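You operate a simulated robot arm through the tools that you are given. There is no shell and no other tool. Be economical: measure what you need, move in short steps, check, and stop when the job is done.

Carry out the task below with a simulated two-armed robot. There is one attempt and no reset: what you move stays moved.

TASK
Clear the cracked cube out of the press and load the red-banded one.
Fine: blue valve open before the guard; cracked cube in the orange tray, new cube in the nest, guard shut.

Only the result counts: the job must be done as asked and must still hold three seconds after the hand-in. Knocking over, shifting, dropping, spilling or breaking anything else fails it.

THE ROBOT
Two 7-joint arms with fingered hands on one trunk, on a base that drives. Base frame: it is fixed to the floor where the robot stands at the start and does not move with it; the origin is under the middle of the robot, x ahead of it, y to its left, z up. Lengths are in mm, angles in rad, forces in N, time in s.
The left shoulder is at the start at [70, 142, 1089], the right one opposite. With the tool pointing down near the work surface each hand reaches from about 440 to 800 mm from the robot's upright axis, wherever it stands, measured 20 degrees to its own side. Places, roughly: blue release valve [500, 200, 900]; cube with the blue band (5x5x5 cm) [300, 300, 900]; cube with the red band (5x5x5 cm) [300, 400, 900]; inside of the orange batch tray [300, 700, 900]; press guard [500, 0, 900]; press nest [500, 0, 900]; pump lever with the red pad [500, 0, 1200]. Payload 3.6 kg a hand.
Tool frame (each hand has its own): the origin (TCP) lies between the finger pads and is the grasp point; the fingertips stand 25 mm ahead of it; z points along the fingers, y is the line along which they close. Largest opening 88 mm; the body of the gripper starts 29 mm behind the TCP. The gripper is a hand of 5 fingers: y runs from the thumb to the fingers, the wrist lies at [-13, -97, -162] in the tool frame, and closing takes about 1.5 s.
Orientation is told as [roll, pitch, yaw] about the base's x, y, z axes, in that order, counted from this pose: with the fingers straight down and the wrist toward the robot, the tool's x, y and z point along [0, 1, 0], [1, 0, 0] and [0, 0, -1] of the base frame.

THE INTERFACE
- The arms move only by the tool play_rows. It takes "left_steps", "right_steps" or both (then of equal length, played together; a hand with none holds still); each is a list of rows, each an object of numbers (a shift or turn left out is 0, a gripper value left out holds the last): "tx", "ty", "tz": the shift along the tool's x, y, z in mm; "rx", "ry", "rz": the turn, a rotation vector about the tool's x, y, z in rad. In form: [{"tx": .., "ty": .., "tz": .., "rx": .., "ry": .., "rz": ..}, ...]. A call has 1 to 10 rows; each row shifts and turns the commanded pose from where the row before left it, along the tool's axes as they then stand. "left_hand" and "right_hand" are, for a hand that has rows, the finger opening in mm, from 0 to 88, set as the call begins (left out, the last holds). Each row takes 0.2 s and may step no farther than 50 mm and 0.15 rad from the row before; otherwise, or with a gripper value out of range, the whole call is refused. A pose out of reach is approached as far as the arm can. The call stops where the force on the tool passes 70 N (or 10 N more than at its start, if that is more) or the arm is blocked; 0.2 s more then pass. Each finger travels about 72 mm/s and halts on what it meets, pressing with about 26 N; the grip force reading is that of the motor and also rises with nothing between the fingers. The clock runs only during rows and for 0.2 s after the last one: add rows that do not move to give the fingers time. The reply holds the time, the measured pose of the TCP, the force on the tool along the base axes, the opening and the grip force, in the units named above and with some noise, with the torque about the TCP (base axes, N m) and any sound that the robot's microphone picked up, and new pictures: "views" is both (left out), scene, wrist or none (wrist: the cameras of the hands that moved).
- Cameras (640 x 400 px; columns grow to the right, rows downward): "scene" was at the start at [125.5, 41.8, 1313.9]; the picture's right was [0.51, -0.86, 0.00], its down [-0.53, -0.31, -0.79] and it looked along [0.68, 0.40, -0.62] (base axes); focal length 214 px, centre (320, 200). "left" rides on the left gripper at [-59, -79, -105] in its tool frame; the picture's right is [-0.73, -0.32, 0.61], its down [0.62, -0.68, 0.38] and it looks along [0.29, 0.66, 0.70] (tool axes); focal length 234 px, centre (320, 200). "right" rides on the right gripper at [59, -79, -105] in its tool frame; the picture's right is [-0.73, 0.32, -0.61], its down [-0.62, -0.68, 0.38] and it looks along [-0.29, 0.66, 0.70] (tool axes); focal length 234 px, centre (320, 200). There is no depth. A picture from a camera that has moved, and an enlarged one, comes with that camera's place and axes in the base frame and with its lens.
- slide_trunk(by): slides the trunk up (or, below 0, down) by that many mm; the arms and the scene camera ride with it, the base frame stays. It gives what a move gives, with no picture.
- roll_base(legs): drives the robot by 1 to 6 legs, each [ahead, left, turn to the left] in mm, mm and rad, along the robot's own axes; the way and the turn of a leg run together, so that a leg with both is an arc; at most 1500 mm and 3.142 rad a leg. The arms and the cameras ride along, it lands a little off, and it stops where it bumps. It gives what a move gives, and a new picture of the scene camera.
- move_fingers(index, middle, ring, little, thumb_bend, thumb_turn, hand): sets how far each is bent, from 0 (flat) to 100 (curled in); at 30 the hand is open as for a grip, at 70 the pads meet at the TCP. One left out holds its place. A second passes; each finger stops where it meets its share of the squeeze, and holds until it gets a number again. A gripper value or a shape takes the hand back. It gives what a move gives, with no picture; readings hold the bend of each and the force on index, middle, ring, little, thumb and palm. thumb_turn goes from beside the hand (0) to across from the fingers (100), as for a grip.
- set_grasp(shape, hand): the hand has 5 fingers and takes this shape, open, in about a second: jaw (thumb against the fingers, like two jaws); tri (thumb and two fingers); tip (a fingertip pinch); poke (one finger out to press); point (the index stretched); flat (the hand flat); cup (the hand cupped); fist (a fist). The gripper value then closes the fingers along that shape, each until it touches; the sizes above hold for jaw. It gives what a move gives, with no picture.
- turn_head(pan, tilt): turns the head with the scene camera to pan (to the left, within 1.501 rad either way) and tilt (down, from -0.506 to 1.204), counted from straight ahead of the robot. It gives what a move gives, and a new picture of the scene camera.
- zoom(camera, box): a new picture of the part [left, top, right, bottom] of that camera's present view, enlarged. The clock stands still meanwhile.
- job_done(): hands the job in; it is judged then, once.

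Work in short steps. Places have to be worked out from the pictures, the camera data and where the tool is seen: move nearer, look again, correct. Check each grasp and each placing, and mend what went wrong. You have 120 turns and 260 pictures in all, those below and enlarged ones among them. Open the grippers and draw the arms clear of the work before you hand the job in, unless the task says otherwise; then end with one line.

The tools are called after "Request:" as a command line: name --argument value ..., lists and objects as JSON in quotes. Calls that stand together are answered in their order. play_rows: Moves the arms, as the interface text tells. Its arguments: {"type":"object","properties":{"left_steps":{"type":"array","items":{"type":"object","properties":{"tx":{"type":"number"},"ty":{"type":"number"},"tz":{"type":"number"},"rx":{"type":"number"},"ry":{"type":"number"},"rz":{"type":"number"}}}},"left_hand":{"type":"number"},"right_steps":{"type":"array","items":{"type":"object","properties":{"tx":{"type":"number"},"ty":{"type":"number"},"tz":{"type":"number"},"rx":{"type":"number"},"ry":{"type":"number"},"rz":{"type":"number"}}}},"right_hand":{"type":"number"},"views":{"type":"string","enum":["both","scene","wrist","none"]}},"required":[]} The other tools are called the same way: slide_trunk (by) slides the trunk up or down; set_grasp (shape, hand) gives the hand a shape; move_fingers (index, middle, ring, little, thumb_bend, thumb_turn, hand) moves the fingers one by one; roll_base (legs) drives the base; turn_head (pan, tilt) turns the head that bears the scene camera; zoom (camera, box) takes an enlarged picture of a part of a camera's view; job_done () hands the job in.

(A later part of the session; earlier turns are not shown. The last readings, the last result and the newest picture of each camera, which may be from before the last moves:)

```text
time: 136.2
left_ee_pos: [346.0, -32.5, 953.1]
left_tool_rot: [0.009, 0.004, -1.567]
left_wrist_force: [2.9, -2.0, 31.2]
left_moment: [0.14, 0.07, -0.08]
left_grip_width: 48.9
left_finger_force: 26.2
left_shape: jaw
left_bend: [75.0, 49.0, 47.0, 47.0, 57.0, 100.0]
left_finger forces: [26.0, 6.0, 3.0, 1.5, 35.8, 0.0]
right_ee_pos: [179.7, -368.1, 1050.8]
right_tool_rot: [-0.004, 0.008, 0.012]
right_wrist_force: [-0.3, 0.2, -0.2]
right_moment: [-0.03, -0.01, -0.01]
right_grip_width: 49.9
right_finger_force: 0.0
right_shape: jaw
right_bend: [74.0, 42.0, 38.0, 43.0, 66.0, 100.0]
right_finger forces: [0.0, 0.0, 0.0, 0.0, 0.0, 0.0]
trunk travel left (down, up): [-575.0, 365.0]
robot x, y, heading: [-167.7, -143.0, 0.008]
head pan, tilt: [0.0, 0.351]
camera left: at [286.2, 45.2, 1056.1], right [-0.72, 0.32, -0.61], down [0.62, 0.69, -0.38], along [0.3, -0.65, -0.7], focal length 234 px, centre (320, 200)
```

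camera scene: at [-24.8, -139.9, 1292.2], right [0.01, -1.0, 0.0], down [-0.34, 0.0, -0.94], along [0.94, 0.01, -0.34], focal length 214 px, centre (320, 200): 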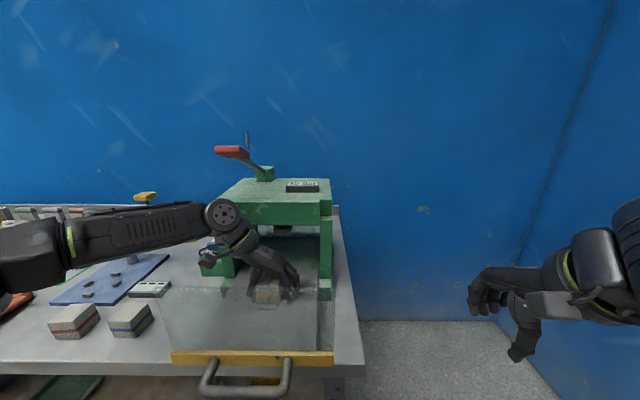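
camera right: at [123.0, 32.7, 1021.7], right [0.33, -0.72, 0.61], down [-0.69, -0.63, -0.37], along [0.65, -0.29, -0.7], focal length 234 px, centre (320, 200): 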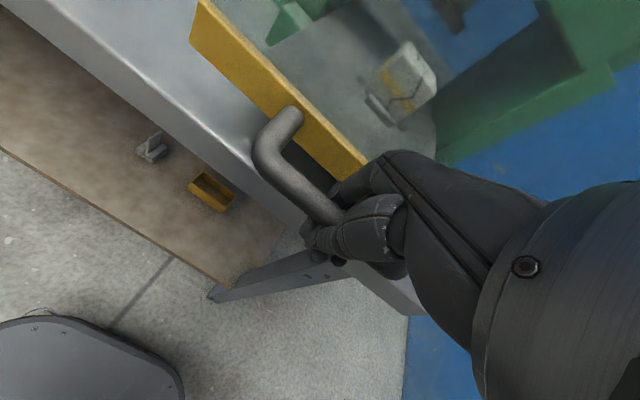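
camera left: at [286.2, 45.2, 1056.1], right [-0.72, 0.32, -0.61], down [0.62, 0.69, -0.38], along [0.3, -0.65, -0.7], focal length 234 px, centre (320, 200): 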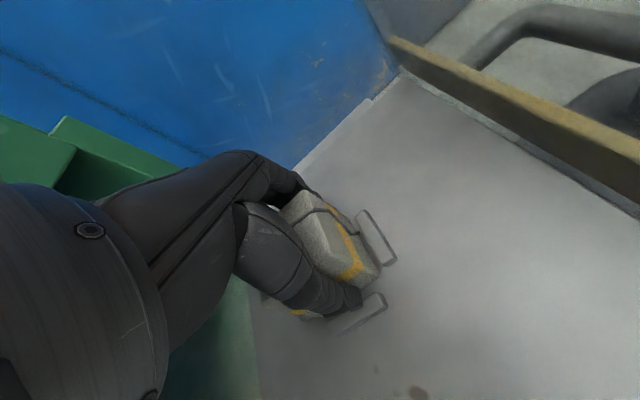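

Cube is held (48.9 mm), but the index has folded onto its top, pressing down. I straighten the index so it joins the others.

Request:
move_fingers --hand "left" --index 30

Request:
move_fingers --hand "left" --index 60 --middle 65 --ring 65 --little 65 --thumb_bend 75

Request:
play_rows --left_steps '[{}]' --views "wrist"

```text
time: 137.2
left_ee_pos: [344.2, -28.2, 951.2]
left_tool_rot: [0.01, 0.003, -1.565]
left_wrist_force: [0.3, 12.7, 43.2]
left_moment: [0.57, 0.22, -0.15]
left_grip_width: 43.3
left_finger_force: 36.6
left_shape: fingers
left_bend: [75.0, 48.0, 47.0, 48.0, 61.0, 99.0]
left_finger forces: [24.3, 6.7, 3.2, 1.5, 37.9, 0.1]
right_ee_pos: [179.1, -365.5, 1051.9]
right_tool_rot: [-0.006, 0.008, 0.01]
right_wrist_force: [-1.1, 0.0, -0.5]
right_moment: [0.0, -0.02, -0.01]
right_grip_width: 50.0
right_finger_force: 0.1
right_shape: jaw
right_bend: [74.0, 42.0, 38.0, 43.0, 66.0, 100.0]
right_finger forces: [0.1, 0.1, 0.0, 0.0, 0.0, 0.1]
trunk travel left (down, up): [-575.0, 365.0]
robot x, y, heading: [-168.2, -141.7, 0.01]
head pan, tilt: [0.0, 0.351]
```

```text
time: 138.2
left_ee_pos: [343.8, -31.4, 954.9]
left_tool_rot: [0.014, 0.001, -1.566]
left_wrist_force: [1.5, 5.9, 53.8]
left_moment: [-1.14, 0.28, -0.01]
left_grip_width: 42.7
left_finger_force: 52.9
left_shape: fingers
left_bend: [52.0, 57.0, 58.0, 64.0, 54.0, 99.0]
left_finger forces: [58.9, 14.6, 4.7, 0.7, 27.2, 0.1]
right_ee_pos: [177.4, -366.9, 1052.6]
right_tool_rot: [-0.004, 0.005, 0.011]
right_wrist_force: [-0.7, -1.3, 0.0]
right_moment: [0.04, 0.02, -0.03]
right_grip_width: 49.9
right_finger_force: 0.0
right_shape: jaw
right_bend: [74.0, 42.0, 38.0, 43.0, 66.0, 100.0]
right_finger forces: [0.0, 0.0, 0.0, 0.0, 0.0, 0.0]
trunk travel left (down, up): [-575.0, 365.0]
robot x, y, heading: [-171.1, -138.7, 0.004]
head pan, tilt: [0.0, 0.351]
```

```text
time: 138.6
left_ee_pos: [342.4, -31.8, 954.5]
left_tool_rot: [0.014, 0.001, -1.565]
left_wrist_force: [1.0, 6.3, 53.6]
left_moment: [-1.18, 0.26, -0.04]
left_grip_width: 42.6
left_finger_force: 52.9
left_shape: fingers
left_bend: [52.0, 57.0, 58.0, 64.0, 54.0, 99.0]
left_finger forces: [58.9, 14.5, 4.7, 0.8, 27.0, 0.0]
right_ee_pos: [177.1, -366.5, 1053.3]
right_tool_rot: [-0.003, 0.005, 0.012]
right_wrist_force: [0.6, 0.6, -0.2]
right_moment: [0.01, 0.01, 0.03]
right_grip_width: 50.0
right_finger_force: 0.2
right_shape: jaw
right_bend: [74.0, 42.0, 38.0, 43.0, 66.0, 100.0]
right_finger forces: [0.0, 0.0, 0.1, 0.0, 0.0, 0.0]
trunk travel left (down, up): [-575.0, 365.0]
robot x, y, heading: [-167.9, -137.6, 0.004]
head pan, tilt: [0.0, 0.351]
camera left: at [283.3, 46.3, 1058.1], right [-0.72, 0.32, -0.62], down [0.63, 0.68, -0.37], along [0.3, -0.65, -0.69], focal length 234 px, centre (320, 200)
```

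left: 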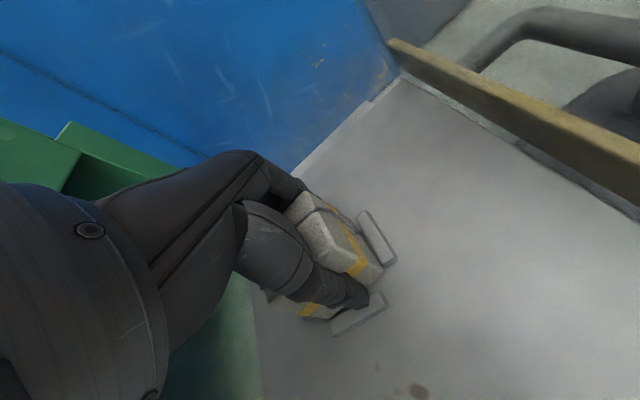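

The index is bearing on the cube's top, so my hand is too high. I open, lower by 14 mm watching the force, and close again.

Request:
play_rows --left_steps '[{"tz": -4}, {}, {}, {}, {}]' --left_hand 88 --views "wrist"

Request:
zoom --camera "left" --box '[220, 130, 420, 350]'

```text
time: 139.8
left_ee_pos: [348.9, -30.4, 953.4]
left_tool_rot: [0.004, 0.004, -1.567]
left_wrist_force: [-0.4, 0.3, -0.7]
left_moment: [-0.01, -0.01, 0.02]
left_grip_width: 87.6
left_finger_force: 0.0
left_shape: jaw
left_bend: [30.0, 30.0, 30.0, 30.0, 30.0, 97.0]
left_finger forces: [0.1, 0.0, 0.1, 0.1, 0.1, 0.0]
right_ee_pos: [184.3, -366.1, 1049.3]
right_tool_rot: [-0.004, 0.013, 0.011]
right_wrist_force: [0.2, 0.6, -0.9]
right_moment: [0.0, 0.0, 0.0]
right_grip_width: 50.2
right_finger_force: 0.0
right_shape: jaw
right_bend: [74.0, 42.0, 38.0, 43.0, 66.0, 100.0]
right_finger forces: [0.1, 0.1, 0.0, 0.1, 0.0, 0.0]
trunk travel left (down, up): [-575.0, 365.0]
robot x, y, heading: [-164.6, -141.8, 0.007]
head pan, tilt: [0.0, 0.351]
camera left: at [289.8, 46.3, 1057.2], right [-0.73, 0.32, -0.61], down [0.62, 0.69, -0.38], along [0.3, -0.65, -0.7], focal length 234 px, centre (320, 200)
```

left: 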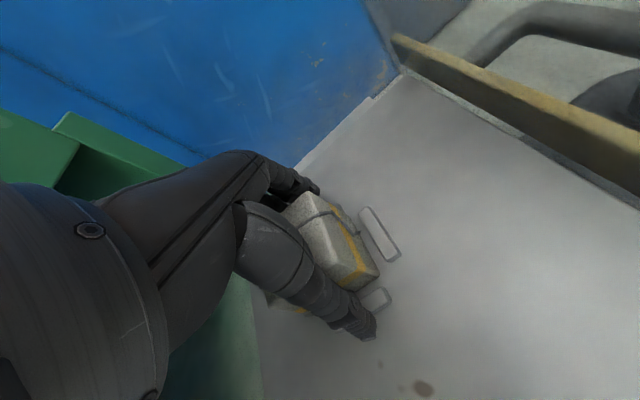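

```text
1.82 times, centred on (320, 240) of left
camera zoom: at [289.8, 46.3, 1057.2], right [-0.73, 0.32, -0.61], down [0.62, 0.69, -0.38], along [0.3, -0.65, -0.7], focal length 426 px, centre (320, 127)
```

zoom: 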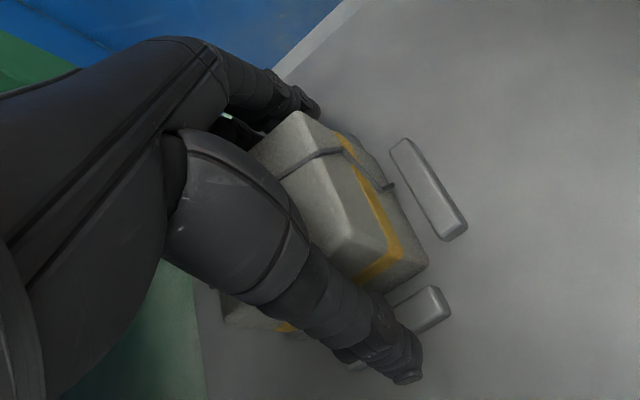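

Request:
play_rows --left_steps '[{"tz": 6}, {"tz": 6}, {"tz": 5}]' --views "none"

Request:
play_rows --left_steps '[{}, {}, {}, {}, {}, {}]' --left_hand 40 --views "wrist"

```text
time: 140.6
left_ee_pos: [345.8, -30.2, 941.6]
left_tool_rot: [0.012, 0.0, -1.564]
left_wrist_force: [1.9, 8.2, 37.0]
left_moment: [-1.44, -0.22, 0.1]
left_grip_width: 85.4
left_finger_force: 0.1
left_shape: jaw
left_bend: [30.0, 30.0, 30.0, 30.0, 29.0, 98.0]
left_finger forces: [2.4, 29.4, 0.1, 0.1, 4.3, 0.1]
right_ee_pos: [179.3, -366.5, 1052.1]
right_tool_rot: [-0.006, 0.007, 0.01]
right_wrist_force: [-0.5, 0.0, 0.0]
right_moment: [0.04, 0.03, 0.02]
right_grip_width: 49.9
right_finger_force: 0.0
right_shape: jaw
right_bend: [74.0, 42.0, 38.0, 43.0, 66.0, 100.0]
right_finger forces: [0.1, 0.0, 0.0, 0.0, 0.0, 0.0]
trunk travel left (down, up): [-575.0, 365.0]
robot x, y, heading: [-170.3, -139.4, 0.009]
head pan, tilt: [0.0, 0.351]
```

```text
time: 142.0
left_ee_pos: [344.4, -29.7, 941.2]
left_tool_rot: [0.014, 0.0, -1.566]
left_wrist_force: [1.1, 14.9, 55.1]
left_moment: [-1.76, -0.11, 0.09]
left_grip_width: 80.2
left_finger_force: 26.4
left_shape: jaw
left_bend: [31.0, 30.0, 32.0, 34.0, 31.0, 98.0]
left_finger forces: [18.8, 24.4, 0.1, 0.3, 28.2, 0.1]
right_ee_pos: [176.9, -365.5, 1053.3]
right_tool_rot: [-0.004, 0.005, 0.013]
right_wrist_force: [0.0, 0.1, 0.5]
right_moment: [0.03, 0.0, 0.02]
right_grip_width: 50.1
right_finger_force: 0.0
right_shape: jaw
right_bend: [74.0, 42.0, 38.0, 43.0, 66.0, 100.0]
right_finger forces: [0.1, 0.0, 0.0, 0.1, 0.0, 0.0]
trunk travel left (down, up): [-575.0, 365.0]
robot x, y, heading: [-170.5, -137.4, 0.01]
head pan, tilt: [0.0, 0.351]
camera left: at [284.1, 47.7, 1044.3], right [-0.72, 0.32, -0.62], down [0.63, 0.68, -0.37], along [0.3, -0.66, -0.69], focal length 234 px, centre (320, 200)
```

left: 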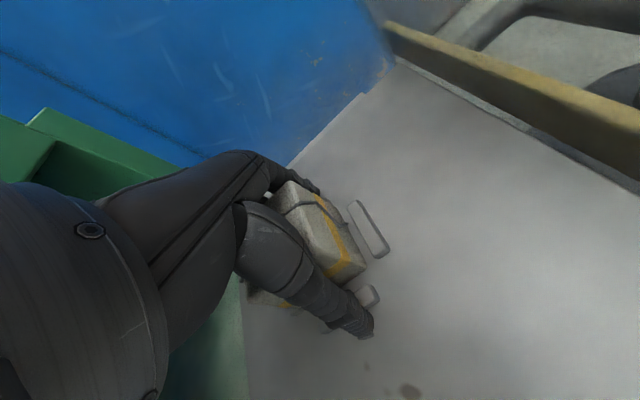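

Fingertips are on the drawer floor (so TCP ≈ 948 is the lowest), and the jaw command itself folds the index at widths under 55. I open, rise 7 mm, and close with individual finger commands instead.

Request:
play_rows --left_steps '[{"tz": -6}, {"tz": -3}, {}, {}]' --left_hand 88 --views "none"

Request:
move_fingers --hand "left" --index 62 --middle 62 --ring 62 --little 62 --thumb_bend 65

Request:
play_rows --left_steps '[{}, {}]' --views "wrist"

```text
time: 143.0
left_ee_pos: [347.2, -30.1, 944.2]
left_tool_rot: [0.002, 0.003, -1.567]
left_wrist_force: [-1.6, 0.4, 2.2]
left_moment: [-0.09, 0.04, 0.01]
left_grip_width: 87.8
left_finger_force: 0.0
left_shape: jaw
left_bend: [30.0, 30.0, 30.0, 30.0, 29.0, 97.0]
left_finger forces: [0.0, 1.8, 0.0, 0.0, 0.9, 0.0]
right_ee_pos: [182.3, -367.3, 1051.4]
right_tool_rot: [-0.003, 0.009, 0.009]
right_wrist_force: [0.3, -0.5, -0.4]
right_moment: [-0.02, 0.03, -0.01]
right_grip_width: 49.9
right_finger_force: 0.2
right_shape: jaw
right_bend: [74.0, 42.0, 38.0, 43.0, 66.0, 100.0]
right_finger forces: [0.1, 0.0, 0.0, 0.0, 0.0, 0.0]
trunk travel left (down, up): [-575.0, 365.0]
robot x, y, heading: [-170.4, -137.6, 0.01]
head pan, tilt: [0.0, 0.351]
```

```text
time: 144.0
left_ee_pos: [346.6, -33.2, 947.1]
left_tool_rot: [0.008, 0.005, -1.565]
left_wrist_force: [0.9, -9.4, 24.3]
left_moment: [-0.63, -0.24, -0.05]
left_grip_width: 67.9
left_finger_force: 24.3
left_shape: fingers
left_bend: [45.0, 45.0, 56.0, 62.0, 35.0, 96.0]
left_finger forces: [9.9, 21.7, 5.1, 0.1, 12.2, 0.1]
right_ee_pos: [180.8, -368.1, 1050.6]
right_tool_rot: [-0.002, 0.008, 0.011]
right_wrist_force: [-0.3, -0.4, -0.1]
right_moment: [-0.02, -0.01, 0.0]
right_grip_width: 50.2
right_finger_force: 0.0
right_shape: jaw
right_bend: [74.0, 42.0, 38.0, 43.0, 66.0, 100.0]
right_finger forces: [0.0, 0.1, 0.1, 0.0, 0.0, 0.0]
trunk travel left (down, up): [-575.0, 365.0]
robot x, y, heading: [-170.0, -140.1, 0.005]
head pan, tilt: [0.0, 0.351]
```

```text
time: 144.6
left_ee_pos: [345.8, -32.7, 948.4]
left_tool_rot: [0.009, 0.007, -1.566]
left_wrist_force: [2.6, -10.7, 27.7]
left_moment: [-0.72, -0.26, -0.05]
left_grip_width: 68.1
left_finger_force: 25.5
left_shape: fingers
left_bend: [45.0, 44.0, 56.0, 62.0, 35.0, 96.0]
left_finger forces: [10.3, 23.7, 5.4, 0.0, 12.6, 0.0]
right_ee_pos: [180.7, -368.1, 1050.7]
right_tool_rot: [-0.003, 0.008, 0.009]
right_wrist_force: [-0.4, 0.5, 0.5]
right_moment: [0.0, -0.02, -0.03]
right_grip_width: 49.8
right_finger_force: 0.0
right_shape: jaw
right_bend: [74.0, 42.0, 38.0, 43.0, 66.0, 100.0]
right_finger forces: [0.1, 0.1, 0.1, 0.0, 0.0, 0.0]
trunk travel left (down, up): [-575.0, 365.0]
robot x, y, heading: [-167.1, -137.8, 0.01]
head pan, tilt: [0.0, 0.351]
camera left: at [286.4, 44.1, 1052.0], right [-0.72, 0.32, -0.61], down [0.62, 0.69, -0.37], along [0.3, -0.65, -0.7], focal length 234 px, centre (320, 200)
```

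left: 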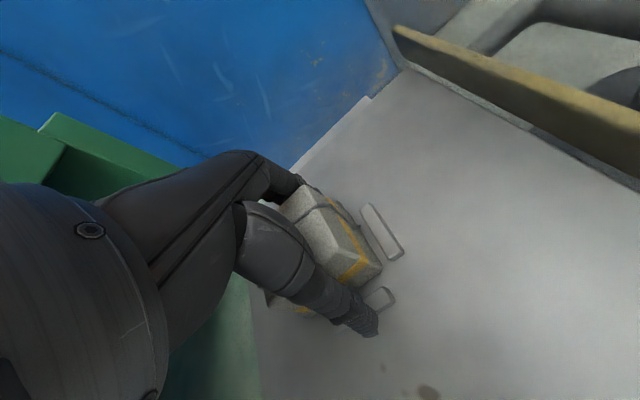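

The thumb is catching on the nest's low clip, and the ring/little fingers miss the cube. I open, rise ~10 mm, shift 8 mm toward −x, and close again finger-wise.

Request:
play_rows --left_steps '[{"tz": -11}, {}, {}, {"tx": -8}]' --left_hand 88 --views "none"

Request:
move_fingers --hand "left" --index 62 --middle 62 --ring 62 --little 62 --thumb_bend 72

Request:
play_rows --left_steps '[{}, {}]' --views "wrist"

```text
time: 145.6
left_ee_pos: [339.6, -29.5, 956.2]
left_tool_rot: [0.006, 0.006, -1.565]
left_wrist_force: [-0.9, 0.0, -0.1]
left_moment: [0.0, 0.02, 0.03]
left_grip_width: 87.8
left_finger_force: 0.1
left_shape: jaw
left_bend: [30.0, 30.0, 30.0, 30.0, 30.0, 97.0]
left_finger forces: [0.0, 0.0, 0.0, 0.1, 0.0, 0.0]
right_ee_pos: [182.6, -367.3, 1050.4]
right_tool_rot: [-0.005, 0.01, 0.011]
right_wrist_force: [-0.7, 0.4, -0.5]
right_moment: [0.0, 0.02, -0.01]
right_grip_width: 49.8
right_finger_force: 0.0
right_shape: jaw
right_bend: [74.0, 42.0, 38.0, 43.0, 66.0, 100.0]
right_finger forces: [0.0, 0.0, 0.1, 0.0, 0.0, 0.0]
trunk travel left (down, up): [-575.0, 365.0]
robot x, y, heading: [-171.5, -139.4, 0.001]
head pan, tilt: [0.0, 0.351]
```

```text
time: 146.6
left_ee_pos: [338.8, -30.5, 957.2]
left_tool_rot: [0.004, 0.003, -1.566]
left_wrist_force: [0.4, 0.8, 2.2]
left_moment: [-0.08, -0.05, -0.02]
left_grip_width: 43.6
left_finger_force: 24.7
left_shape: fingers
left_bend: [51.0, 55.0, 56.0, 60.0, 54.0, 94.0]
left_finger forces: [11.6, 9.1, 4.1, 1.7, 23.4, 0.0]
right_ee_pos: [183.2, -366.2, 1050.0]
right_tool_rot: [-0.003, 0.01, 0.01]
right_wrist_force: [-0.6, -0.1, -0.3]
right_moment: [0.02, -0.01, -0.03]
right_grip_width: 50.0
right_finger_force: 0.1
right_shape: jaw
right_bend: [74.0, 42.0, 38.0, 43.0, 66.0, 100.0]
right_finger forces: [0.0, 0.0, 0.0, 0.1, 0.1, 0.0]
trunk travel left (down, up): [-575.0, 365.0]
robot x, y, heading: [-171.2, -140.9, 0.008]
head pan, tilt: [0.0, 0.351]
```

```text
time: 147.2
left_ee_pos: [339.8, -30.7, 957.5]
left_tool_rot: [0.005, 0.002, -1.565]
left_wrist_force: [0.8, 0.6, 3.1]
left_moment: [-0.12, -0.09, -0.02]
left_grip_width: 43.3
left_finger_force: 24.7
left_shape: fingers
left_bend: [51.0, 55.0, 56.0, 60.0, 54.0, 94.0]
left_finger forces: [11.6, 9.7, 4.0, 1.6, 23.4, 0.0]
right_ee_pos: [182.4, -368.2, 1050.4]
right_tool_rot: [-0.003, 0.011, 0.01]
right_wrist_force: [0.2, 0.2, -0.3]
right_moment: [0.02, 0.04, -0.02]
right_grip_width: 49.5
right_finger_force: 0.0
right_shape: jaw
right_bend: [74.0, 42.0, 38.0, 43.0, 66.0, 100.0]
right_finger forces: [0.1, 0.0, 0.1, 0.1, 0.1, 0.0]
trunk travel left (down, up): [-575.0, 365.0]
robot x, y, heading: [-170.7, -137.5, 0.008]
head pan, tilt: [0.0, 0.351]
camera left: at [280.3, 46.9, 1061.0], right [-0.72, 0.32, -0.61], down [0.62, 0.69, -0.38], along [0.3, -0.65, -0.7], focal length 234 px, centre (320, 200)
```

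left: 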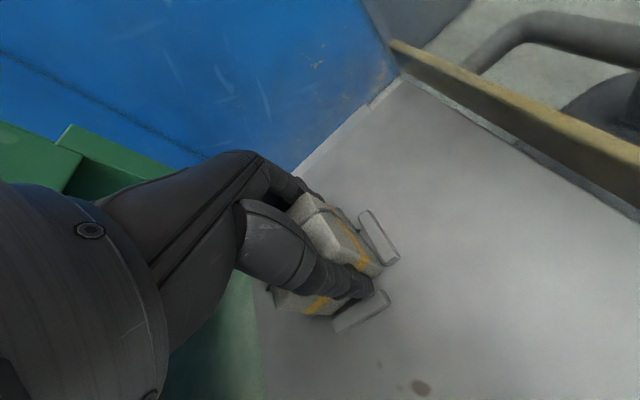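

A balanced grip now (fingers ≈ thumb ≈ 24 N, no vertical load). I lift slowly 50 mm.

Request:
play_rows --left_steps '[{"tz": -8}, {"tz": -12}, {"tz": -15}, {"tz": -15}, {"tz": -10}]'

```text
time: 148.4
left_ee_pos: [341.0, -30.7, 1017.2]
left_tool_rot: [0.004, 0.003, -1.564]
left_wrist_force: [0.9, -0.8, -1.4]
left_moment: [-0.02, 0.01, -0.02]
left_grip_width: 43.4
left_finger_force: 22.5
left_shape: fingers
left_bend: [50.0, 55.0, 56.0, 60.0, 54.0, 94.0]
left_finger forces: [11.7, 5.2, 4.2, 1.5, 22.4, 0.0]
right_ee_pos: [183.8, -365.7, 1050.9]
right_tool_rot: [-0.005, 0.012, 0.011]
right_wrist_force: [0.8, -0.1, 0.0]
right_moment: [0.0, -0.01, -0.02]
right_grip_width: 49.8
right_finger_force: 0.0
right_shape: jaw
right_bend: [74.0, 42.0, 38.0, 43.0, 66.0, 100.0]
right_finger forces: [0.0, 0.1, 0.0, 0.0, 0.1, 0.0]
trunk travel left (down, up): [-575.0, 365.0]
robot x, y, heading: [-167.6, -139.1, 0.003]
head pan, tilt: [0.0, 0.351]
camera scene: at [-24.6, -140.5, 1292.1], right [0.01, -1.0, 0.0], down [-0.34, 0.0, -0.94], along [0.94, 0.01, -0.34], focal length 214 px, centre (320, 200)
camera left: at [281.0, 46.4, 1120.7], right [-0.73, 0.32, -0.61], down [0.62, 0.69, -0.38], along [0.3, -0.65, -0.7], focal length 234 px, centre (320, 200)
```

scene: 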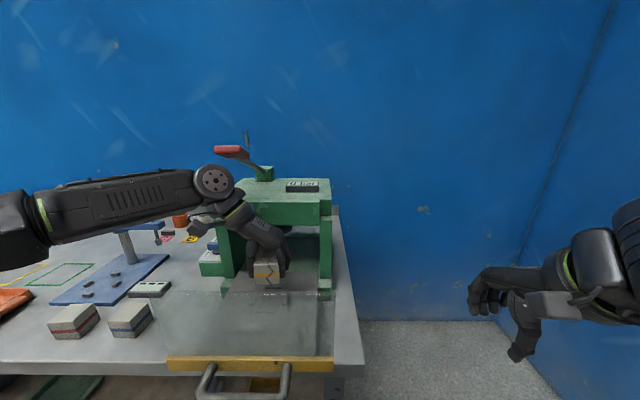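
left: 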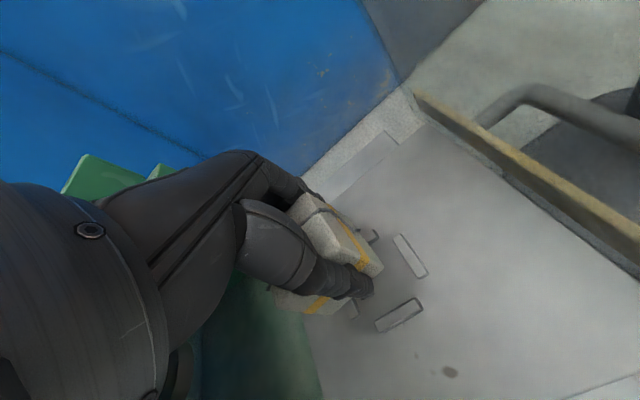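

The cracked cube is out. I'll carry it to the tray by driving: first 110 mm left, then raise the trunk 120 mm so the right hand clears the guard plate, then on to the tray.

Request:
roll_base --legs '[[0, 110, 0]]'

Request:
slide_trunk --by 120

Request:
roll_base --legs '[[0, 620, 0]]'

```text
time: 149.6
left_ee_pos: [339.4, 79.1, 1015.9]
left_tool_rot: [0.005, 0.005, -1.568]
left_wrist_force: [0.3, -0.1, -2.0]
left_moment: [0.01, 0.0, 0.03]
left_grip_width: 43.7
left_finger_force: 22.0
left_shape: fingers
left_bend: [50.0, 55.0, 56.0, 60.0, 54.0, 94.0]
left_finger forces: [11.9, 5.1, 4.2, 1.6, 22.5, 0.0]
right_ee_pos: [182.5, -256.2, 1049.9]
right_tool_rot: [-0.004, 0.011, 0.009]
right_wrist_force: [-0.4, 0.0, -0.3]
right_moment: [-0.01, -0.02, -0.01]
right_grip_width: 49.8
right_finger_force: 0.1
right_shape: jaw
right_bend: [74.0, 42.0, 38.0, 43.0, 66.0, 100.0]
right_finger forces: [0.0, 0.0, 0.0, 0.0, 0.1, 0.1]
trunk travel left (down, up): [-575.0, 365.0]
robot x, y, heading: [-170.0, -27.6, 0.0]
head pan, tilt: [0.0, 0.351]
camera scene: at [-25.3, -29.4, 1292.1], right [0.01, -1.0, 0.0], down [-0.34, 0.0, -0.94], along [0.94, 0.01, -0.34], focal length 214 px, centre (320, 200)
```

scene: 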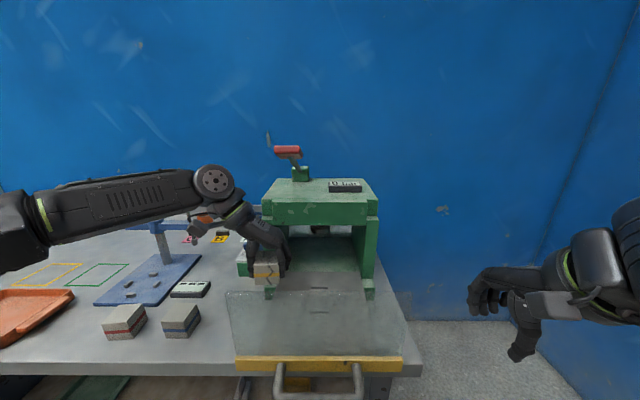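

```text
time: 151.1
left_ee_pos: [339.9, 79.5, 1135.3]
left_tool_rot: [0.004, 0.002, -1.568]
left_wrist_force: [0.5, 0.1, -1.7]
left_moment: [0.0, 0.0, 0.01]
left_grip_width: 43.3
left_finger_force: 22.3
left_shape: fingers
left_bend: [50.0, 55.0, 56.0, 60.0, 54.0, 94.0]
left_finger forces: [11.8, 5.2, 4.2, 1.5, 22.5, 0.0]
right_ee_pos: [183.4, -256.1, 1169.3]
right_tool_rot: [-0.003, 0.012, 0.009]
right_wrist_force: [0.5, 0.6, 0.4]
right_moment: [0.04, 0.01, -0.01]
right_grip_width: 49.7
right_finger_force: 0.1
right_shape: jaw
right_bend: [74.0, 42.0, 38.0, 43.0, 66.0, 100.0]
right_finger forces: [0.1, 0.0, 0.0, 0.0, 0.1, 0.1]
trunk travel left (down, up): [-695.0, 245.0]
robot x, y, heading: [-169.9, -29.6, 0.007]
head pan, tilt: [0.0, 0.351]
```

```text
time: 154.6
left_ee_pos: [329.1, 710.1, 1136.5]
left_tool_rot: [0.004, 0.005, -1.553]
left_wrist_force: [0.1, 0.5, -1.7]
left_moment: [0.0, 0.04, 0.0]
left_grip_width: 43.6
left_finger_force: 22.5
left_shape: fingers
left_bend: [50.0, 55.0, 56.0, 60.0, 54.0, 94.0]
left_finger forces: [11.8, 5.1, 4.2, 1.4, 22.5, 0.0]
right_ee_pos: [176.7, 372.4, 1170.5]
right_tool_rot: [-0.003, 0.013, 0.025]
right_wrist_force: [0.7, 0.6, -0.4]
right_moment: [0.0, 0.0, -0.01]
right_grip_width: 50.1
right_finger_force: 0.0
right_shape: jaw
right_bend: [74.0, 42.0, 38.0, 43.0, 66.0, 100.0]
right_finger forces: [0.1, 0.0, 0.1, 0.0, 0.1, 0.1]
trunk travel left (down, up): [-695.0, 245.0]
robot x, y, heading: [-175.9, 596.5, 0.018]
head pan, tilt: [0.0, 0.351]
camera scene: at [-33.5, 595.2, 1412.1], right [0.02, -1.0, 0.0], down [-0.34, -0.01, -0.94], along [0.94, 0.02, -0.34], focal length 214 px, centre (320, 200)
```

scene: 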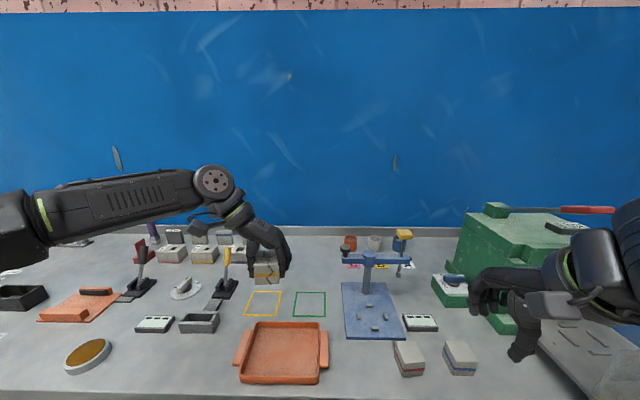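

Tray centre measures [341, 695]; the cube hangs at about [339, 711], well inside. I lower the trunk 120 mm and then the hand toward the tray floor.

Request:
slide_trunk --by -120

Request:
play_rows --left_steps '[{"tz": 30, "ty": 5}, {"tz": 30, "ty": 5}, {"tz": 20}, {"tz": 8}]'

```text
time: 156.1
left_ee_pos: [329.4, 710.4, 1017.4]
left_tool_rot: [0.002, 0.004, -1.554]
left_wrist_force: [0.6, 0.1, -1.2]
left_moment: [0.0, 0.0, 0.02]
left_grip_width: 43.7
left_finger_force: 22.7
left_shape: fingers
left_bend: [50.0, 55.0, 56.0, 60.0, 54.0, 94.0]
left_finger forces: [11.7, 5.0, 4.2, 1.5, 22.4, 0.0]
right_ee_pos: [177.7, 371.9, 1049.0]
right_tool_rot: [-0.005, 0.012, 0.024]
right_wrist_force: [0.7, -0.2, 0.3]
right_moment: [-0.03, 0.02, -0.02]
right_grip_width: 49.6
right_finger_force: 0.0
right_shape: jaw
right_bend: [74.0, 42.0, 38.0, 43.0, 66.0, 100.0]
right_finger forces: [0.0, 0.0, 0.0, 0.0, 0.0, 0.1]
trunk travel left (down, up): [-575.0, 365.0]
robot x, y, heading: [-178.4, 593.5, 0.026]
head pan, tilt: [0.0, 0.351]
```

```text
time: 157.1
left_ee_pos: [330.6, 700.8, 928.2]
left_tool_rot: [0.004, 0.004, -1.552]
left_wrist_force: [0.5, -0.1, -1.8]
left_moment: [0.03, 0.0, -0.03]
left_grip_width: 43.6
left_finger_force: 22.1
left_shape: fingers
left_bend: [50.0, 55.0, 56.0, 60.0, 54.0, 94.0]
left_finger forces: [11.9, 5.1, 4.2, 1.5, 22.1, 0.0]
right_ee_pos: [177.2, 372.7, 1049.0]
right_tool_rot: [-0.003, 0.013, 0.023]
right_wrist_force: [0.0, 0.3, -0.1]
right_moment: [0.0, 0.01, -0.01]
right_grip_width: 49.9
right_finger_force: 0.0
right_shape: jaw
right_bend: [74.0, 42.0, 38.0, 43.0, 66.0, 100.0]
right_finger forces: [0.1, 0.0, 0.1, 0.0, 0.1, 0.0]
trunk travel left (down, up): [-575.0, 365.0]
robot x, y, heading: [-177.7, 594.4, 0.022]
head pan, tilt: [0.0, 0.351]
camera scene: at [-33.4, 595.6, 1292.0], right [0.02, -1.0, 0.0], down [-0.34, -0.01, -0.94], along [0.94, 0.02, -0.34], focal length 214 px, centre (320, 200)
camera left: at [270.4, 776.5, 1032.4], right [-0.73, 0.31, -0.61], down [0.61, 0.69, -0.38], along [0.3, -0.65, -0.7], focal length 234 px, centre (320, 200)
```

scene: 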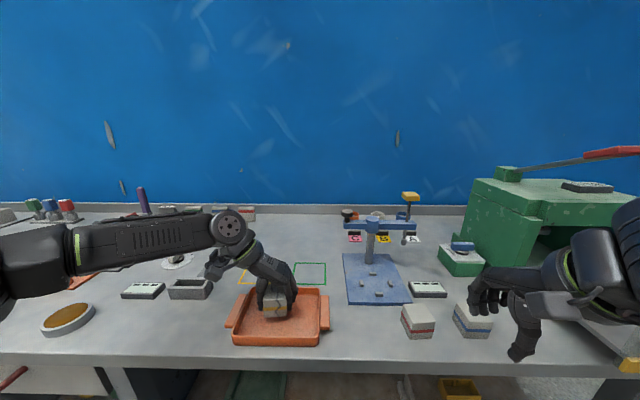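
left: 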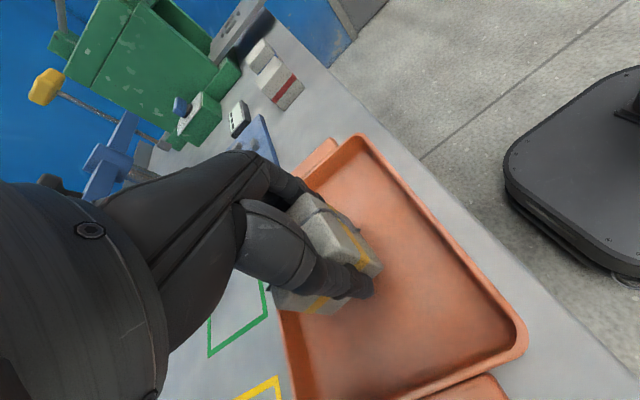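

Cube is inside the tray, a little near its far wall; I shift 15 mm toward the robot and lower until contact.

Request:
play_rows --left_steps '[{"tx": -15}, {"tz": 5}, {"tz": 4}, {"tz": 4}]' --views "wrist"

```text
time: 158.1
left_ee_pos: [315.2, 700.6, 914.4]
left_tool_rot: [0.003, 0.003, -1.552]
left_wrist_force: [0.2, 0.3, -1.4]
left_moment: [-0.02, 0.02, 0.0]
left_grip_width: 43.4
left_finger_force: 22.4
left_shape: fingers
left_bend: [50.0, 55.0, 56.0, 60.0, 54.0, 94.0]
left_finger forces: [12.0, 5.0, 4.2, 1.6, 22.1, 0.0]
right_ee_pos: [176.7, 371.7, 1049.3]
right_tool_rot: [-0.005, 0.013, 0.023]
right_wrist_force: [-0.1, -0.3, -0.2]
right_moment: [-0.01, -0.02, 0.02]
right_grip_width: 49.7
right_finger_force: 0.1
right_shape: jaw
right_bend: [74.0, 42.0, 38.0, 43.0, 66.0, 100.0]
right_finger forces: [0.0, 0.1, 0.0, 0.1, 0.0, 0.0]
trunk travel left (down, up): [-575.0, 365.0]
robot x, y, heading: [-180.3, 597.3, 0.019]
head pan, tilt: [0.0, 0.351]
camera left: at [255.3, 776.9, 1019.2], right [-0.73, 0.31, -0.61], down [0.61, 0.69, -0.38], along [0.3, -0.65, -0.7], focal length 234 px, centre (320, 200)
```

left: 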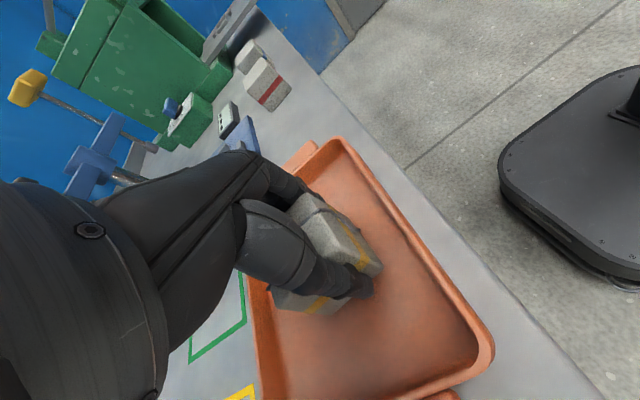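

No contact yet; I continue down in small steps.

Request:
play_rows --left_steps '[{"tz": 3}, {"tz": 3}, {"tz": 2}]' --views "none"

Request:
play_rows --left_steps '[{"tz": 2}, {"tz": 2}]' --views "none"

```text
time: 158.9
left_ee_pos: [315.3, 701.1, 906.9]
left_tool_rot: [0.003, 0.003, -1.553]
left_wrist_force: [-0.4, -0.1, -1.1]
left_moment: [-0.01, 0.02, 0.01]
left_grip_width: 43.8
left_finger_force: 22.6
left_shape: fingers
left_bend: [50.0, 55.0, 56.0, 60.0, 54.0, 94.0]
left_finger forces: [11.8, 5.0, 4.2, 1.5, 22.3, 0.0]
right_ee_pos: [176.9, 371.8, 1051.1]
right_tool_rot: [-0.002, 0.012, 0.024]
right_wrist_force: [-0.7, -1.1, -0.5]
right_moment: [-0.03, 0.01, -0.01]
right_grip_width: 50.0
right_finger_force: 0.0
right_shape: jaw
right_bend: [74.0, 42.0, 38.0, 43.0, 66.0, 100.0]
right_finger forces: [0.0, 0.0, 0.1, 0.0, 0.0, 0.1]
trunk travel left (down, up): [-575.0, 365.0]
robot x, y, heading: [-177.8, 592.2, 0.021]
head pan, tilt: [0.0, 0.351]
```

```text
time: 159.5
left_ee_pos: [315.7, 702.2, 903.7]
left_tool_rot: [0.005, 0.004, -1.554]
left_wrist_force: [0.6, 0.3, 0.6]
left_moment: [-0.02, -0.05, -0.02]
left_grip_width: 43.5
left_finger_force: 23.0
left_shape: fingers
left_bend: [50.0, 55.0, 56.0, 61.0, 54.0, 94.0]
left_finger forces: [11.8, 5.3, 4.3, 1.5, 22.3, 0.0]
right_ee_pos: [177.5, 372.2, 1050.4]
right_tool_rot: [-0.003, 0.012, 0.025]
right_wrist_force: [0.5, 0.4, 0.3]
right_moment: [0.04, -0.03, 0.01]
right_grip_width: 49.9
right_finger_force: 0.0
right_shape: jaw
right_bend: [74.0, 42.0, 38.0, 43.0, 66.0, 100.0]
right_finger forces: [0.0, 0.1, 0.0, 0.0, 0.0, 0.0]
trunk travel left (down, up): [-575.0, 365.0]
robot x, y, heading: [-180.6, 594.0, 0.018]
head pan, tilt: [0.0, 0.351]
```

Contact is just made (load gone). I open and lift straight up.

Request:
play_rows --left_steps '[{"tz": 1}, {}, {}, {}, {"tz": -25}, {"tz": -35}, {"tz": -40}]' --left_hand 88 --views "wrist"

```text
time: 161.1
left_ee_pos: [314.9, 699.8, 1002.6]
left_tool_rot: [0.006, 0.003, -1.552]
left_wrist_force: [0.9, 0.1, 0.6]
left_moment: [0.02, 0.02, 0.01]
left_grip_width: 87.8
left_finger_force: 0.1
left_shape: jaw
left_bend: [30.0, 30.0, 30.0, 30.0, 30.0, 98.0]
left_finger forces: [0.0, 0.1, 0.1, 0.0, 0.0, 0.0]
right_ee_pos: [177.1, 371.4, 1051.2]
right_tool_rot: [-0.003, 0.011, 0.023]
right_wrist_force: [-0.1, -0.7, -0.1]
right_moment: [0.0, 0.01, -0.01]
right_grip_width: 49.9
right_finger_force: 0.0
right_shape: jaw
right_bend: [74.0, 42.0, 38.0, 43.0, 66.0, 100.0]
right_finger forces: [0.0, 0.0, 0.1, 0.0, 0.0, 0.1]
trunk travel left (down, up): [-575.0, 365.0]
robot x, y, heading: [-176.8, 589.6, 0.019]
head pan, tilt: [0.0, 0.351]
camera left: at [254.6, 776.5, 1106.7], right [-0.73, 0.31, -0.61], down [0.61, 0.69, -0.38], along [0.3, -0.65, -0.7], focal length 234 px, centre (320, 200)
```

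left: 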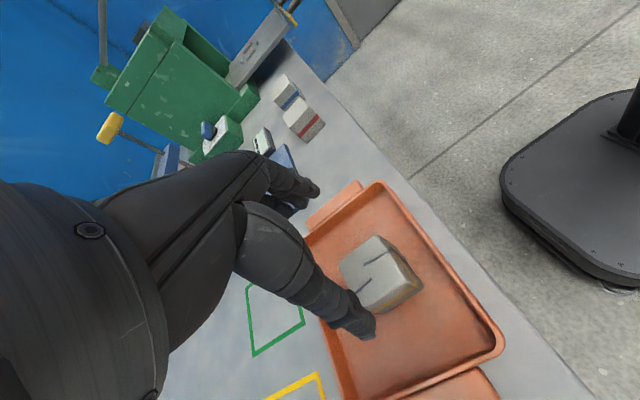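

The cracked cube lies flat in the orange tray. Before driving back right I raise the right hand above guard-plate height.

Request:
play_rows --right_steps '[{"tz": -45}, {"tz": -45}, {"tz": -45}, {"tz": -30}]' --views "none"

Request:
roll_base --legs '[[0, -315, -0.02]]'

Request:
play_rows --left_steps '[{}]' --views "wrist"

```text
time: 162.1
left_ee_pos: [315.0, 699.7, 1001.8]
left_tool_rot: [0.005, 0.004, -1.553]
left_wrist_force: [-0.1, 0.0, -0.1]
left_moment: [0.0, -0.03, 0.0]
left_grip_width: 87.6
left_finger_force: 0.0
left_shape: jaw
left_bend: [30.0, 30.0, 30.0, 30.0, 30.0, 98.0]
left_finger forces: [0.0, 0.0, 0.0, 0.1, 0.0, 0.0]
right_ee_pos: [229.8, 407.3, 1186.5]
right_tool_rot: [-0.005, 0.011, 0.022]
right_wrist_force: [-0.1, 0.6, 0.4]
right_moment: [0.01, 0.03, -0.01]
right_grip_width: 49.9
right_finger_force: 0.0
right_shape: jaw
right_bend: [74.0, 42.0, 38.0, 43.0, 66.0, 100.0]
right_finger forces: [0.0, 0.0, 0.0, 0.1, 0.0, 0.0]
right hand out of reach, approached as far as the arm can: row 1, 2, 3, 4
trunk travel left (down, up): [-575.0, 365.0]
robot x, y, heading: [-176.3, 594.2, 0.02]
head pan, tilt: [0.0, 0.351]
```

```text
time: 164.2
left_ee_pos: [321.4, 374.5, 1001.7]
left_tool_rot: [0.002, 0.004, -1.579]
left_wrist_force: [-0.5, -0.2, 0.0]
left_moment: [0.0, 0.03, 0.03]
left_grip_width: 87.9
left_finger_force: 0.0
left_shape: jaw
left_bend: [30.0, 30.0, 30.0, 30.0, 30.0, 98.0]
left_finger forces: [0.1, 0.0, 0.1, 0.0, 0.0, 0.0]
right_ee_pos: [226.9, 83.2, 1185.1]
right_tool_rot: [-0.004, 0.01, -0.001]
right_wrist_force: [-0.9, 0.0, 0.8]
right_moment: [0.01, -0.02, 0.01]
right_grip_width: 50.2
right_finger_force: 0.0
right_shape: jaw
right_bend: [74.0, 42.0, 38.0, 43.0, 66.0, 100.0]
right_finger forces: [0.0, 0.0, 0.0, 0.1, 0.0, 0.0]
trunk travel left (down, up): [-575.0, 365.0]
robot x, y, heading: [-175.8, 280.4, -0.004]
head pan, tilt: [0.0, 0.351]
camera scene: at [-31.3, 278.5, 1292.1], right [-0.01, -1.0, 0.0], down [-0.34, 0.0, -0.94], along [0.94, -0.01, -0.34], focal length 214 px, centre (320, 200)
```

scene: 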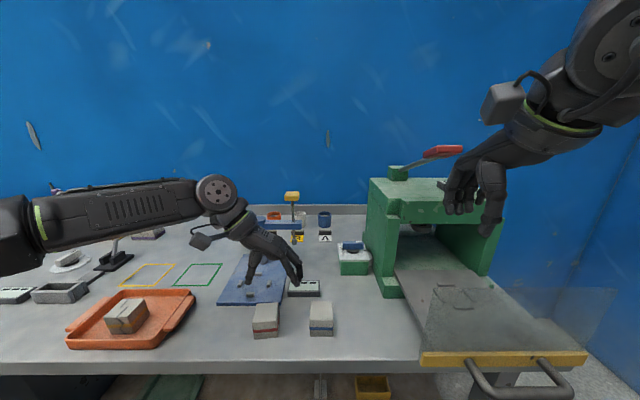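

```text
time: 164.6
left_ee_pos: [320.5, 375.5, 1003.5]
left_tool_rot: [0.004, 0.005, -1.58]
left_wrist_force: [0.1, -0.3, 0.5]
left_moment: [0.0, -0.01, -0.01]
left_grip_width: 87.8
left_finger_force: 0.0
left_shape: jaw
left_bend: [30.0, 30.0, 30.0, 30.0, 30.0, 98.0]
left_finger forces: [0.0, 0.0, 0.0, 0.1, 0.1, 0.0]
right_ee_pos: [226.6, 83.4, 1186.1]
right_tool_rot: [-0.003, 0.011, -0.001]
right_wrist_force: [-0.2, 1.0, -0.4]
right_moment: [-0.01, -0.01, 0.0]
right_grip_width: 49.8
right_finger_force: 0.1
right_shape: jaw
right_bend: [74.0, 42.0, 38.0, 43.0, 66.0, 100.0]
right_finger forces: [0.0, 0.0, 0.1, 0.0, 0.0, 0.0]
trunk travel left (down, up): [-575.0, 365.0]
robot x, y, heading: [-173.3, 284.6, -0.005]
head pan, tilt: [0.0, 0.351]
camera left: at [262.3, 452.9, 1105.9], right [-0.72, 0.33, -0.61], down [0.63, 0.68, -0.38], along [0.29, -0.66, -0.7], focal length 234 px, centre (320, 200)
```

left: 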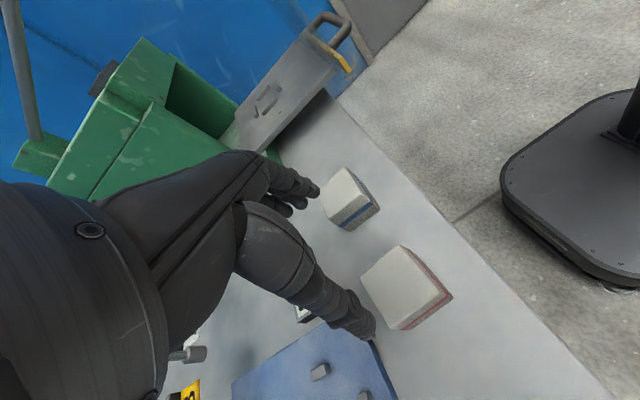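

Red cube measures centre ≈ [312, 396], turned about +9°. I align (yaw −1.43), centre the hand as it was for the first cube, and lower to z ≈ 908.

Request:
play_rows --left_steps '[{"tx": -17.7, "ty": -20.3}, {"rz": -0.15}, {"tz": 40}, {"tz": 35}, {"tz": 20}]' --views "wrist"

```text
time: 165.8
left_ee_pos: [303.2, 395.8, 905.9]
left_tool_rot: [0.006, 0.004, -1.431]
left_wrist_force: [0.1, 0.3, -0.3]
left_moment: [-0.01, 0.0, 0.0]
left_grip_width: 87.7
left_finger_force: 0.0
left_shape: jaw
left_bend: [30.0, 30.0, 30.0, 30.0, 30.0, 98.0]
left_finger forces: [0.1, 0.0, 0.0, 0.1, 0.0, 0.0]
right_ee_pos: [227.9, 83.3, 1186.4]
right_tool_rot: [-0.003, 0.012, -0.002]
right_wrist_force: [-0.7, -0.1, 0.3]
right_moment: [0.02, 0.0, 0.0]
right_grip_width: 49.8
right_finger_force: 0.0
right_shape: jaw
right_bend: [74.0, 42.0, 38.0, 43.0, 66.0, 100.0]
right_finger forces: [0.1, 0.0, 0.1, 0.0, 0.1, 0.1]
trunk travel left (down, up): [-575.0, 365.0]
robot x, y, heading: [-175.6, 280.9, -0.012]
head pan, tilt: [0.0, 0.351]
camera left: at [234.1, 464.4, 1009.9], right [-0.76, 0.22, -0.61], down [0.52, 0.76, -0.38], along [0.38, -0.61, -0.7], focal length 234 px, centre (320, 200)
```

left: 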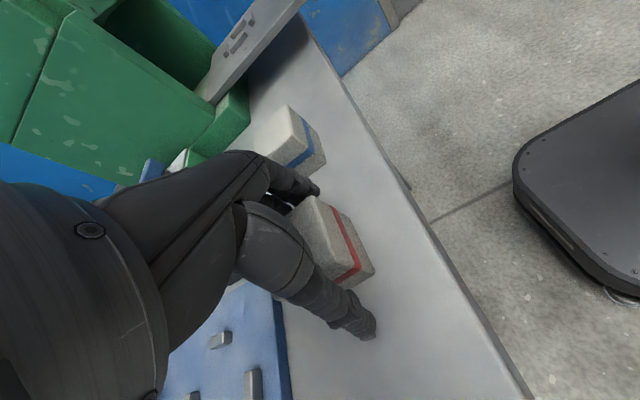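

The hand straddles the red-banded cube. I close finger-wise as with the first cube, then lift.

Request:
move_fingers --hand "left" --index 62 --middle 62 --ring 62 --little 62 --thumb_bend 72

Request:
play_rows --left_steps '[{}, {"tz": -8}, {"tz": -12}, {"tz": -30}, {"tz": -40}, {"tz": -20}]' --views "wrist"

```text
time: 166.8
left_ee_pos: [302.5, 395.3, 907.2]
left_tool_rot: [0.006, 0.004, -1.43]
left_wrist_force: [-0.6, -0.7, 0.3]
left_moment: [-0.05, -0.01, -0.01]
left_grip_width: 44.1
left_finger_force: 17.7
left_shape: fingers
left_bend: [53.0, 56.0, 56.0, 58.0, 50.0, 94.0]
left_finger forces: [6.1, 4.6, 3.7, 3.4, 17.2, 0.1]
right_ee_pos: [227.0, 84.0, 1187.0]
right_tool_rot: [-0.003, 0.01, -0.001]
right_wrist_force: [-0.9, -0.5, 0.0]
right_moment: [-0.01, 0.01, -0.03]
right_grip_width: 49.9
right_finger_force: 0.1
right_shape: jaw
right_bend: [74.0, 42.0, 38.0, 43.0, 66.0, 100.0]
right_finger forces: [0.0, 0.1, 0.1, 0.0, 0.0, 0.0]
trunk travel left (down, up): [-575.0, 365.0]
robot x, y, heading: [-174.6, 285.1, -0.007]
head pan, tilt: [0.0, 0.351]
```

```text
time: 168.2
left_ee_pos: [303.4, 395.5, 1016.6]
left_tool_rot: [0.003, 0.003, -1.43]
left_wrist_force: [-0.1, -0.6, -0.5]
left_moment: [-0.02, 0.01, -0.01]
left_grip_width: 44.0
left_finger_force: 17.2
left_shape: fingers
left_bend: [53.0, 56.0, 56.0, 58.0, 50.0, 94.0]
left_finger forces: [6.1, 4.4, 3.4, 3.2, 16.9, 0.0]
right_ee_pos: [228.1, 82.1, 1186.7]
right_tool_rot: [-0.004, 0.01, -0.002]
right_wrist_force: [0.2, 0.8, 0.0]
right_moment: [-0.01, -0.01, -0.03]
right_grip_width: 49.9
right_finger_force: 0.1
right_shape: jaw
right_bend: [74.0, 42.0, 38.0, 43.0, 66.0, 100.0]
right_finger forces: [0.1, 0.0, 0.1, 0.1, 0.1, 0.0]
trunk travel left (down, up): [-575.0, 365.0]
robot x, y, heading: [-176.8, 283.9, -0.007]
head pan, tilt: [0.0, 0.351]
camera left: at [234.0, 463.0, 1120.7], right [-0.76, 0.22, -0.61], down [0.52, 0.76, -0.38], along [0.38, -0.61, -0.7], focal length 234 px, centre (320, 200)
```

left: 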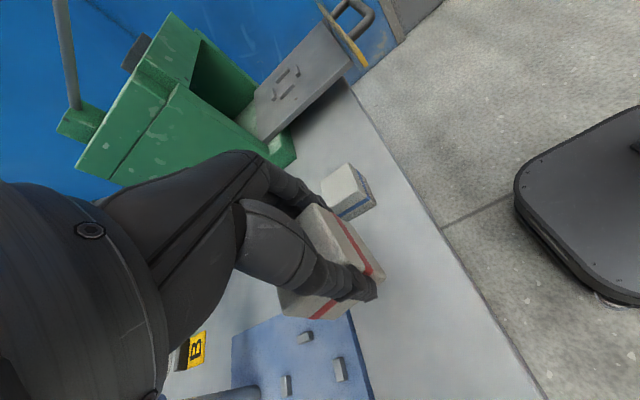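

Red-banded cube is held securely. I square it up (yaw −1.57) and drive right 425 mm to bring it above the drawer's nest.

Request:
play_rows --left_steps '[{"rz": 0.14}, {"tz": -10}]' --views "none"

Request:
roll_base --legs '[[0, -400, 0.007]]'

Request:
play_rows --left_steps '[{"tx": 15}, {}]' --views "wrist"

```text
time: 168.8
left_ee_pos: [302.7, 397.3, 1026.2]
left_tool_rot: [0.004, 0.003, -1.569]
left_wrist_force: [0.0, 0.4, -1.4]
left_moment: [0.01, -0.02, -0.01]
left_grip_width: 43.9
left_finger_force: 16.7
left_shape: fingers
left_bend: [53.0, 56.0, 56.0, 58.0, 50.0, 94.0]
left_finger forces: [6.2, 4.3, 3.5, 3.1, 16.9, 0.0]
right_ee_pos: [226.0, 83.1, 1187.6]
right_tool_rot: [-0.004, 0.009, -0.002]
right_wrist_force: [-0.1, -0.5, -0.3]
right_moment: [0.0, -0.03, -0.02]
right_grip_width: 49.8
right_finger_force: 0.1
right_shape: jaw
right_bend: [74.0, 42.0, 38.0, 43.0, 66.0, 100.0]
right_finger forces: [0.1, 0.0, 0.0, 0.0, 0.1, 0.0]
trunk travel left (down, up): [-575.0, 365.0]
robot x, y, heading: [-177.0, 281.9, -0.006]
head pan, tilt: [0.0, 0.351]
```

```text
time: 171.3
left_ee_pos: [300.1, -8.8, 1026.1]
left_tool_rot: [0.003, 0.003, -1.573]
left_wrist_force: [0.1, 0.3, -1.2]
left_moment: [0.01, 0.0, 0.0]
left_grip_width: 44.1
left_finger_force: 17.5
left_shape: fingers
left_bend: [53.0, 56.0, 56.0, 58.0, 50.0, 94.0]
left_finger forces: [6.2, 4.3, 3.4, 3.0, 16.9, 0.0]
right_ee_pos: [225.6, -321.8, 1185.5]
right_tool_rot: [-0.004, 0.011, -0.002]
right_wrist_force: [-0.5, -0.3, -0.5]
right_moment: [0.0, 0.0, 0.0]
right_grip_width: 49.9
right_finger_force: 0.0
right_shape: jaw
right_bend: [74.0, 42.0, 38.0, 43.0, 66.0, 100.0]
right_finger forces: [0.0, 0.0, 0.1, 0.0, 0.1, 0.0]
trunk travel left (down, up): [-575.0, 365.0]
robot x, y, heading: [-178.9, -122.9, -0.005]
head pan, tilt: [0.0, 0.351]
camera scene: at [-33.7, -124.9, 1292.1], right [-0.01, -1.0, 0.0], down [-0.34, 0.0, -0.94], along [0.94, -0.01, -0.34], focal length 214 px, centre (320, 200)
```

scene: 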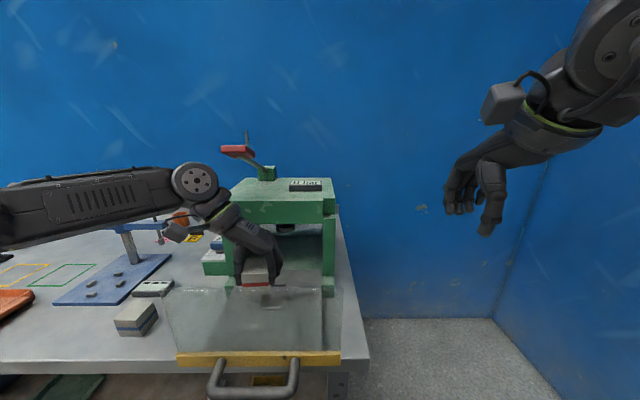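

```text
time: 171.9
left_ee_pos: [316.3, -10.0, 1026.0]
left_tool_rot: [0.002, 0.004, -1.571]
left_wrist_force: [-0.7, -0.5, -1.6]
left_moment: [0.02, 0.02, 0.01]
left_grip_width: 44.1
left_finger_force: 17.1
left_shape: fingers
left_bend: [53.0, 56.0, 56.0, 58.0, 50.0, 94.0]
left_finger forces: [6.2, 4.4, 3.4, 3.1, 17.0, 0.0]
right_ee_pos: [223.6, -322.2, 1187.0]
right_tool_rot: [-0.004, 0.01, -0.003]
right_wrist_force: [0.0, -0.1, 0.1]
right_moment: [-0.01, -0.04, 0.0]
right_grip_width: 50.0
right_finger_force: 0.2
right_shape: jaw
right_bend: [74.0, 42.0, 38.0, 43.0, 66.0, 100.0]
right_finger forces: [0.1, 0.0, 0.0, 0.1, 0.0, 0.1]
trunk travel left (down, up): [-575.0, 365.0]
robot x, y, heading: [-180.9, -125.5, -0.008]
head pan, tilt: [0.0, 0.351]
camera left: at [257.1, 68.6, 1130.7], right [-0.72, 0.33, -0.61], down [0.63, 0.68, -0.38], along [0.29, -0.65, -0.7], focal length 234 px, centre (320, 200)
```

left: 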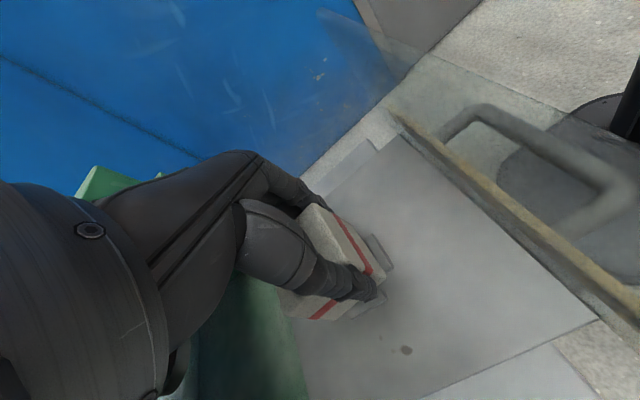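

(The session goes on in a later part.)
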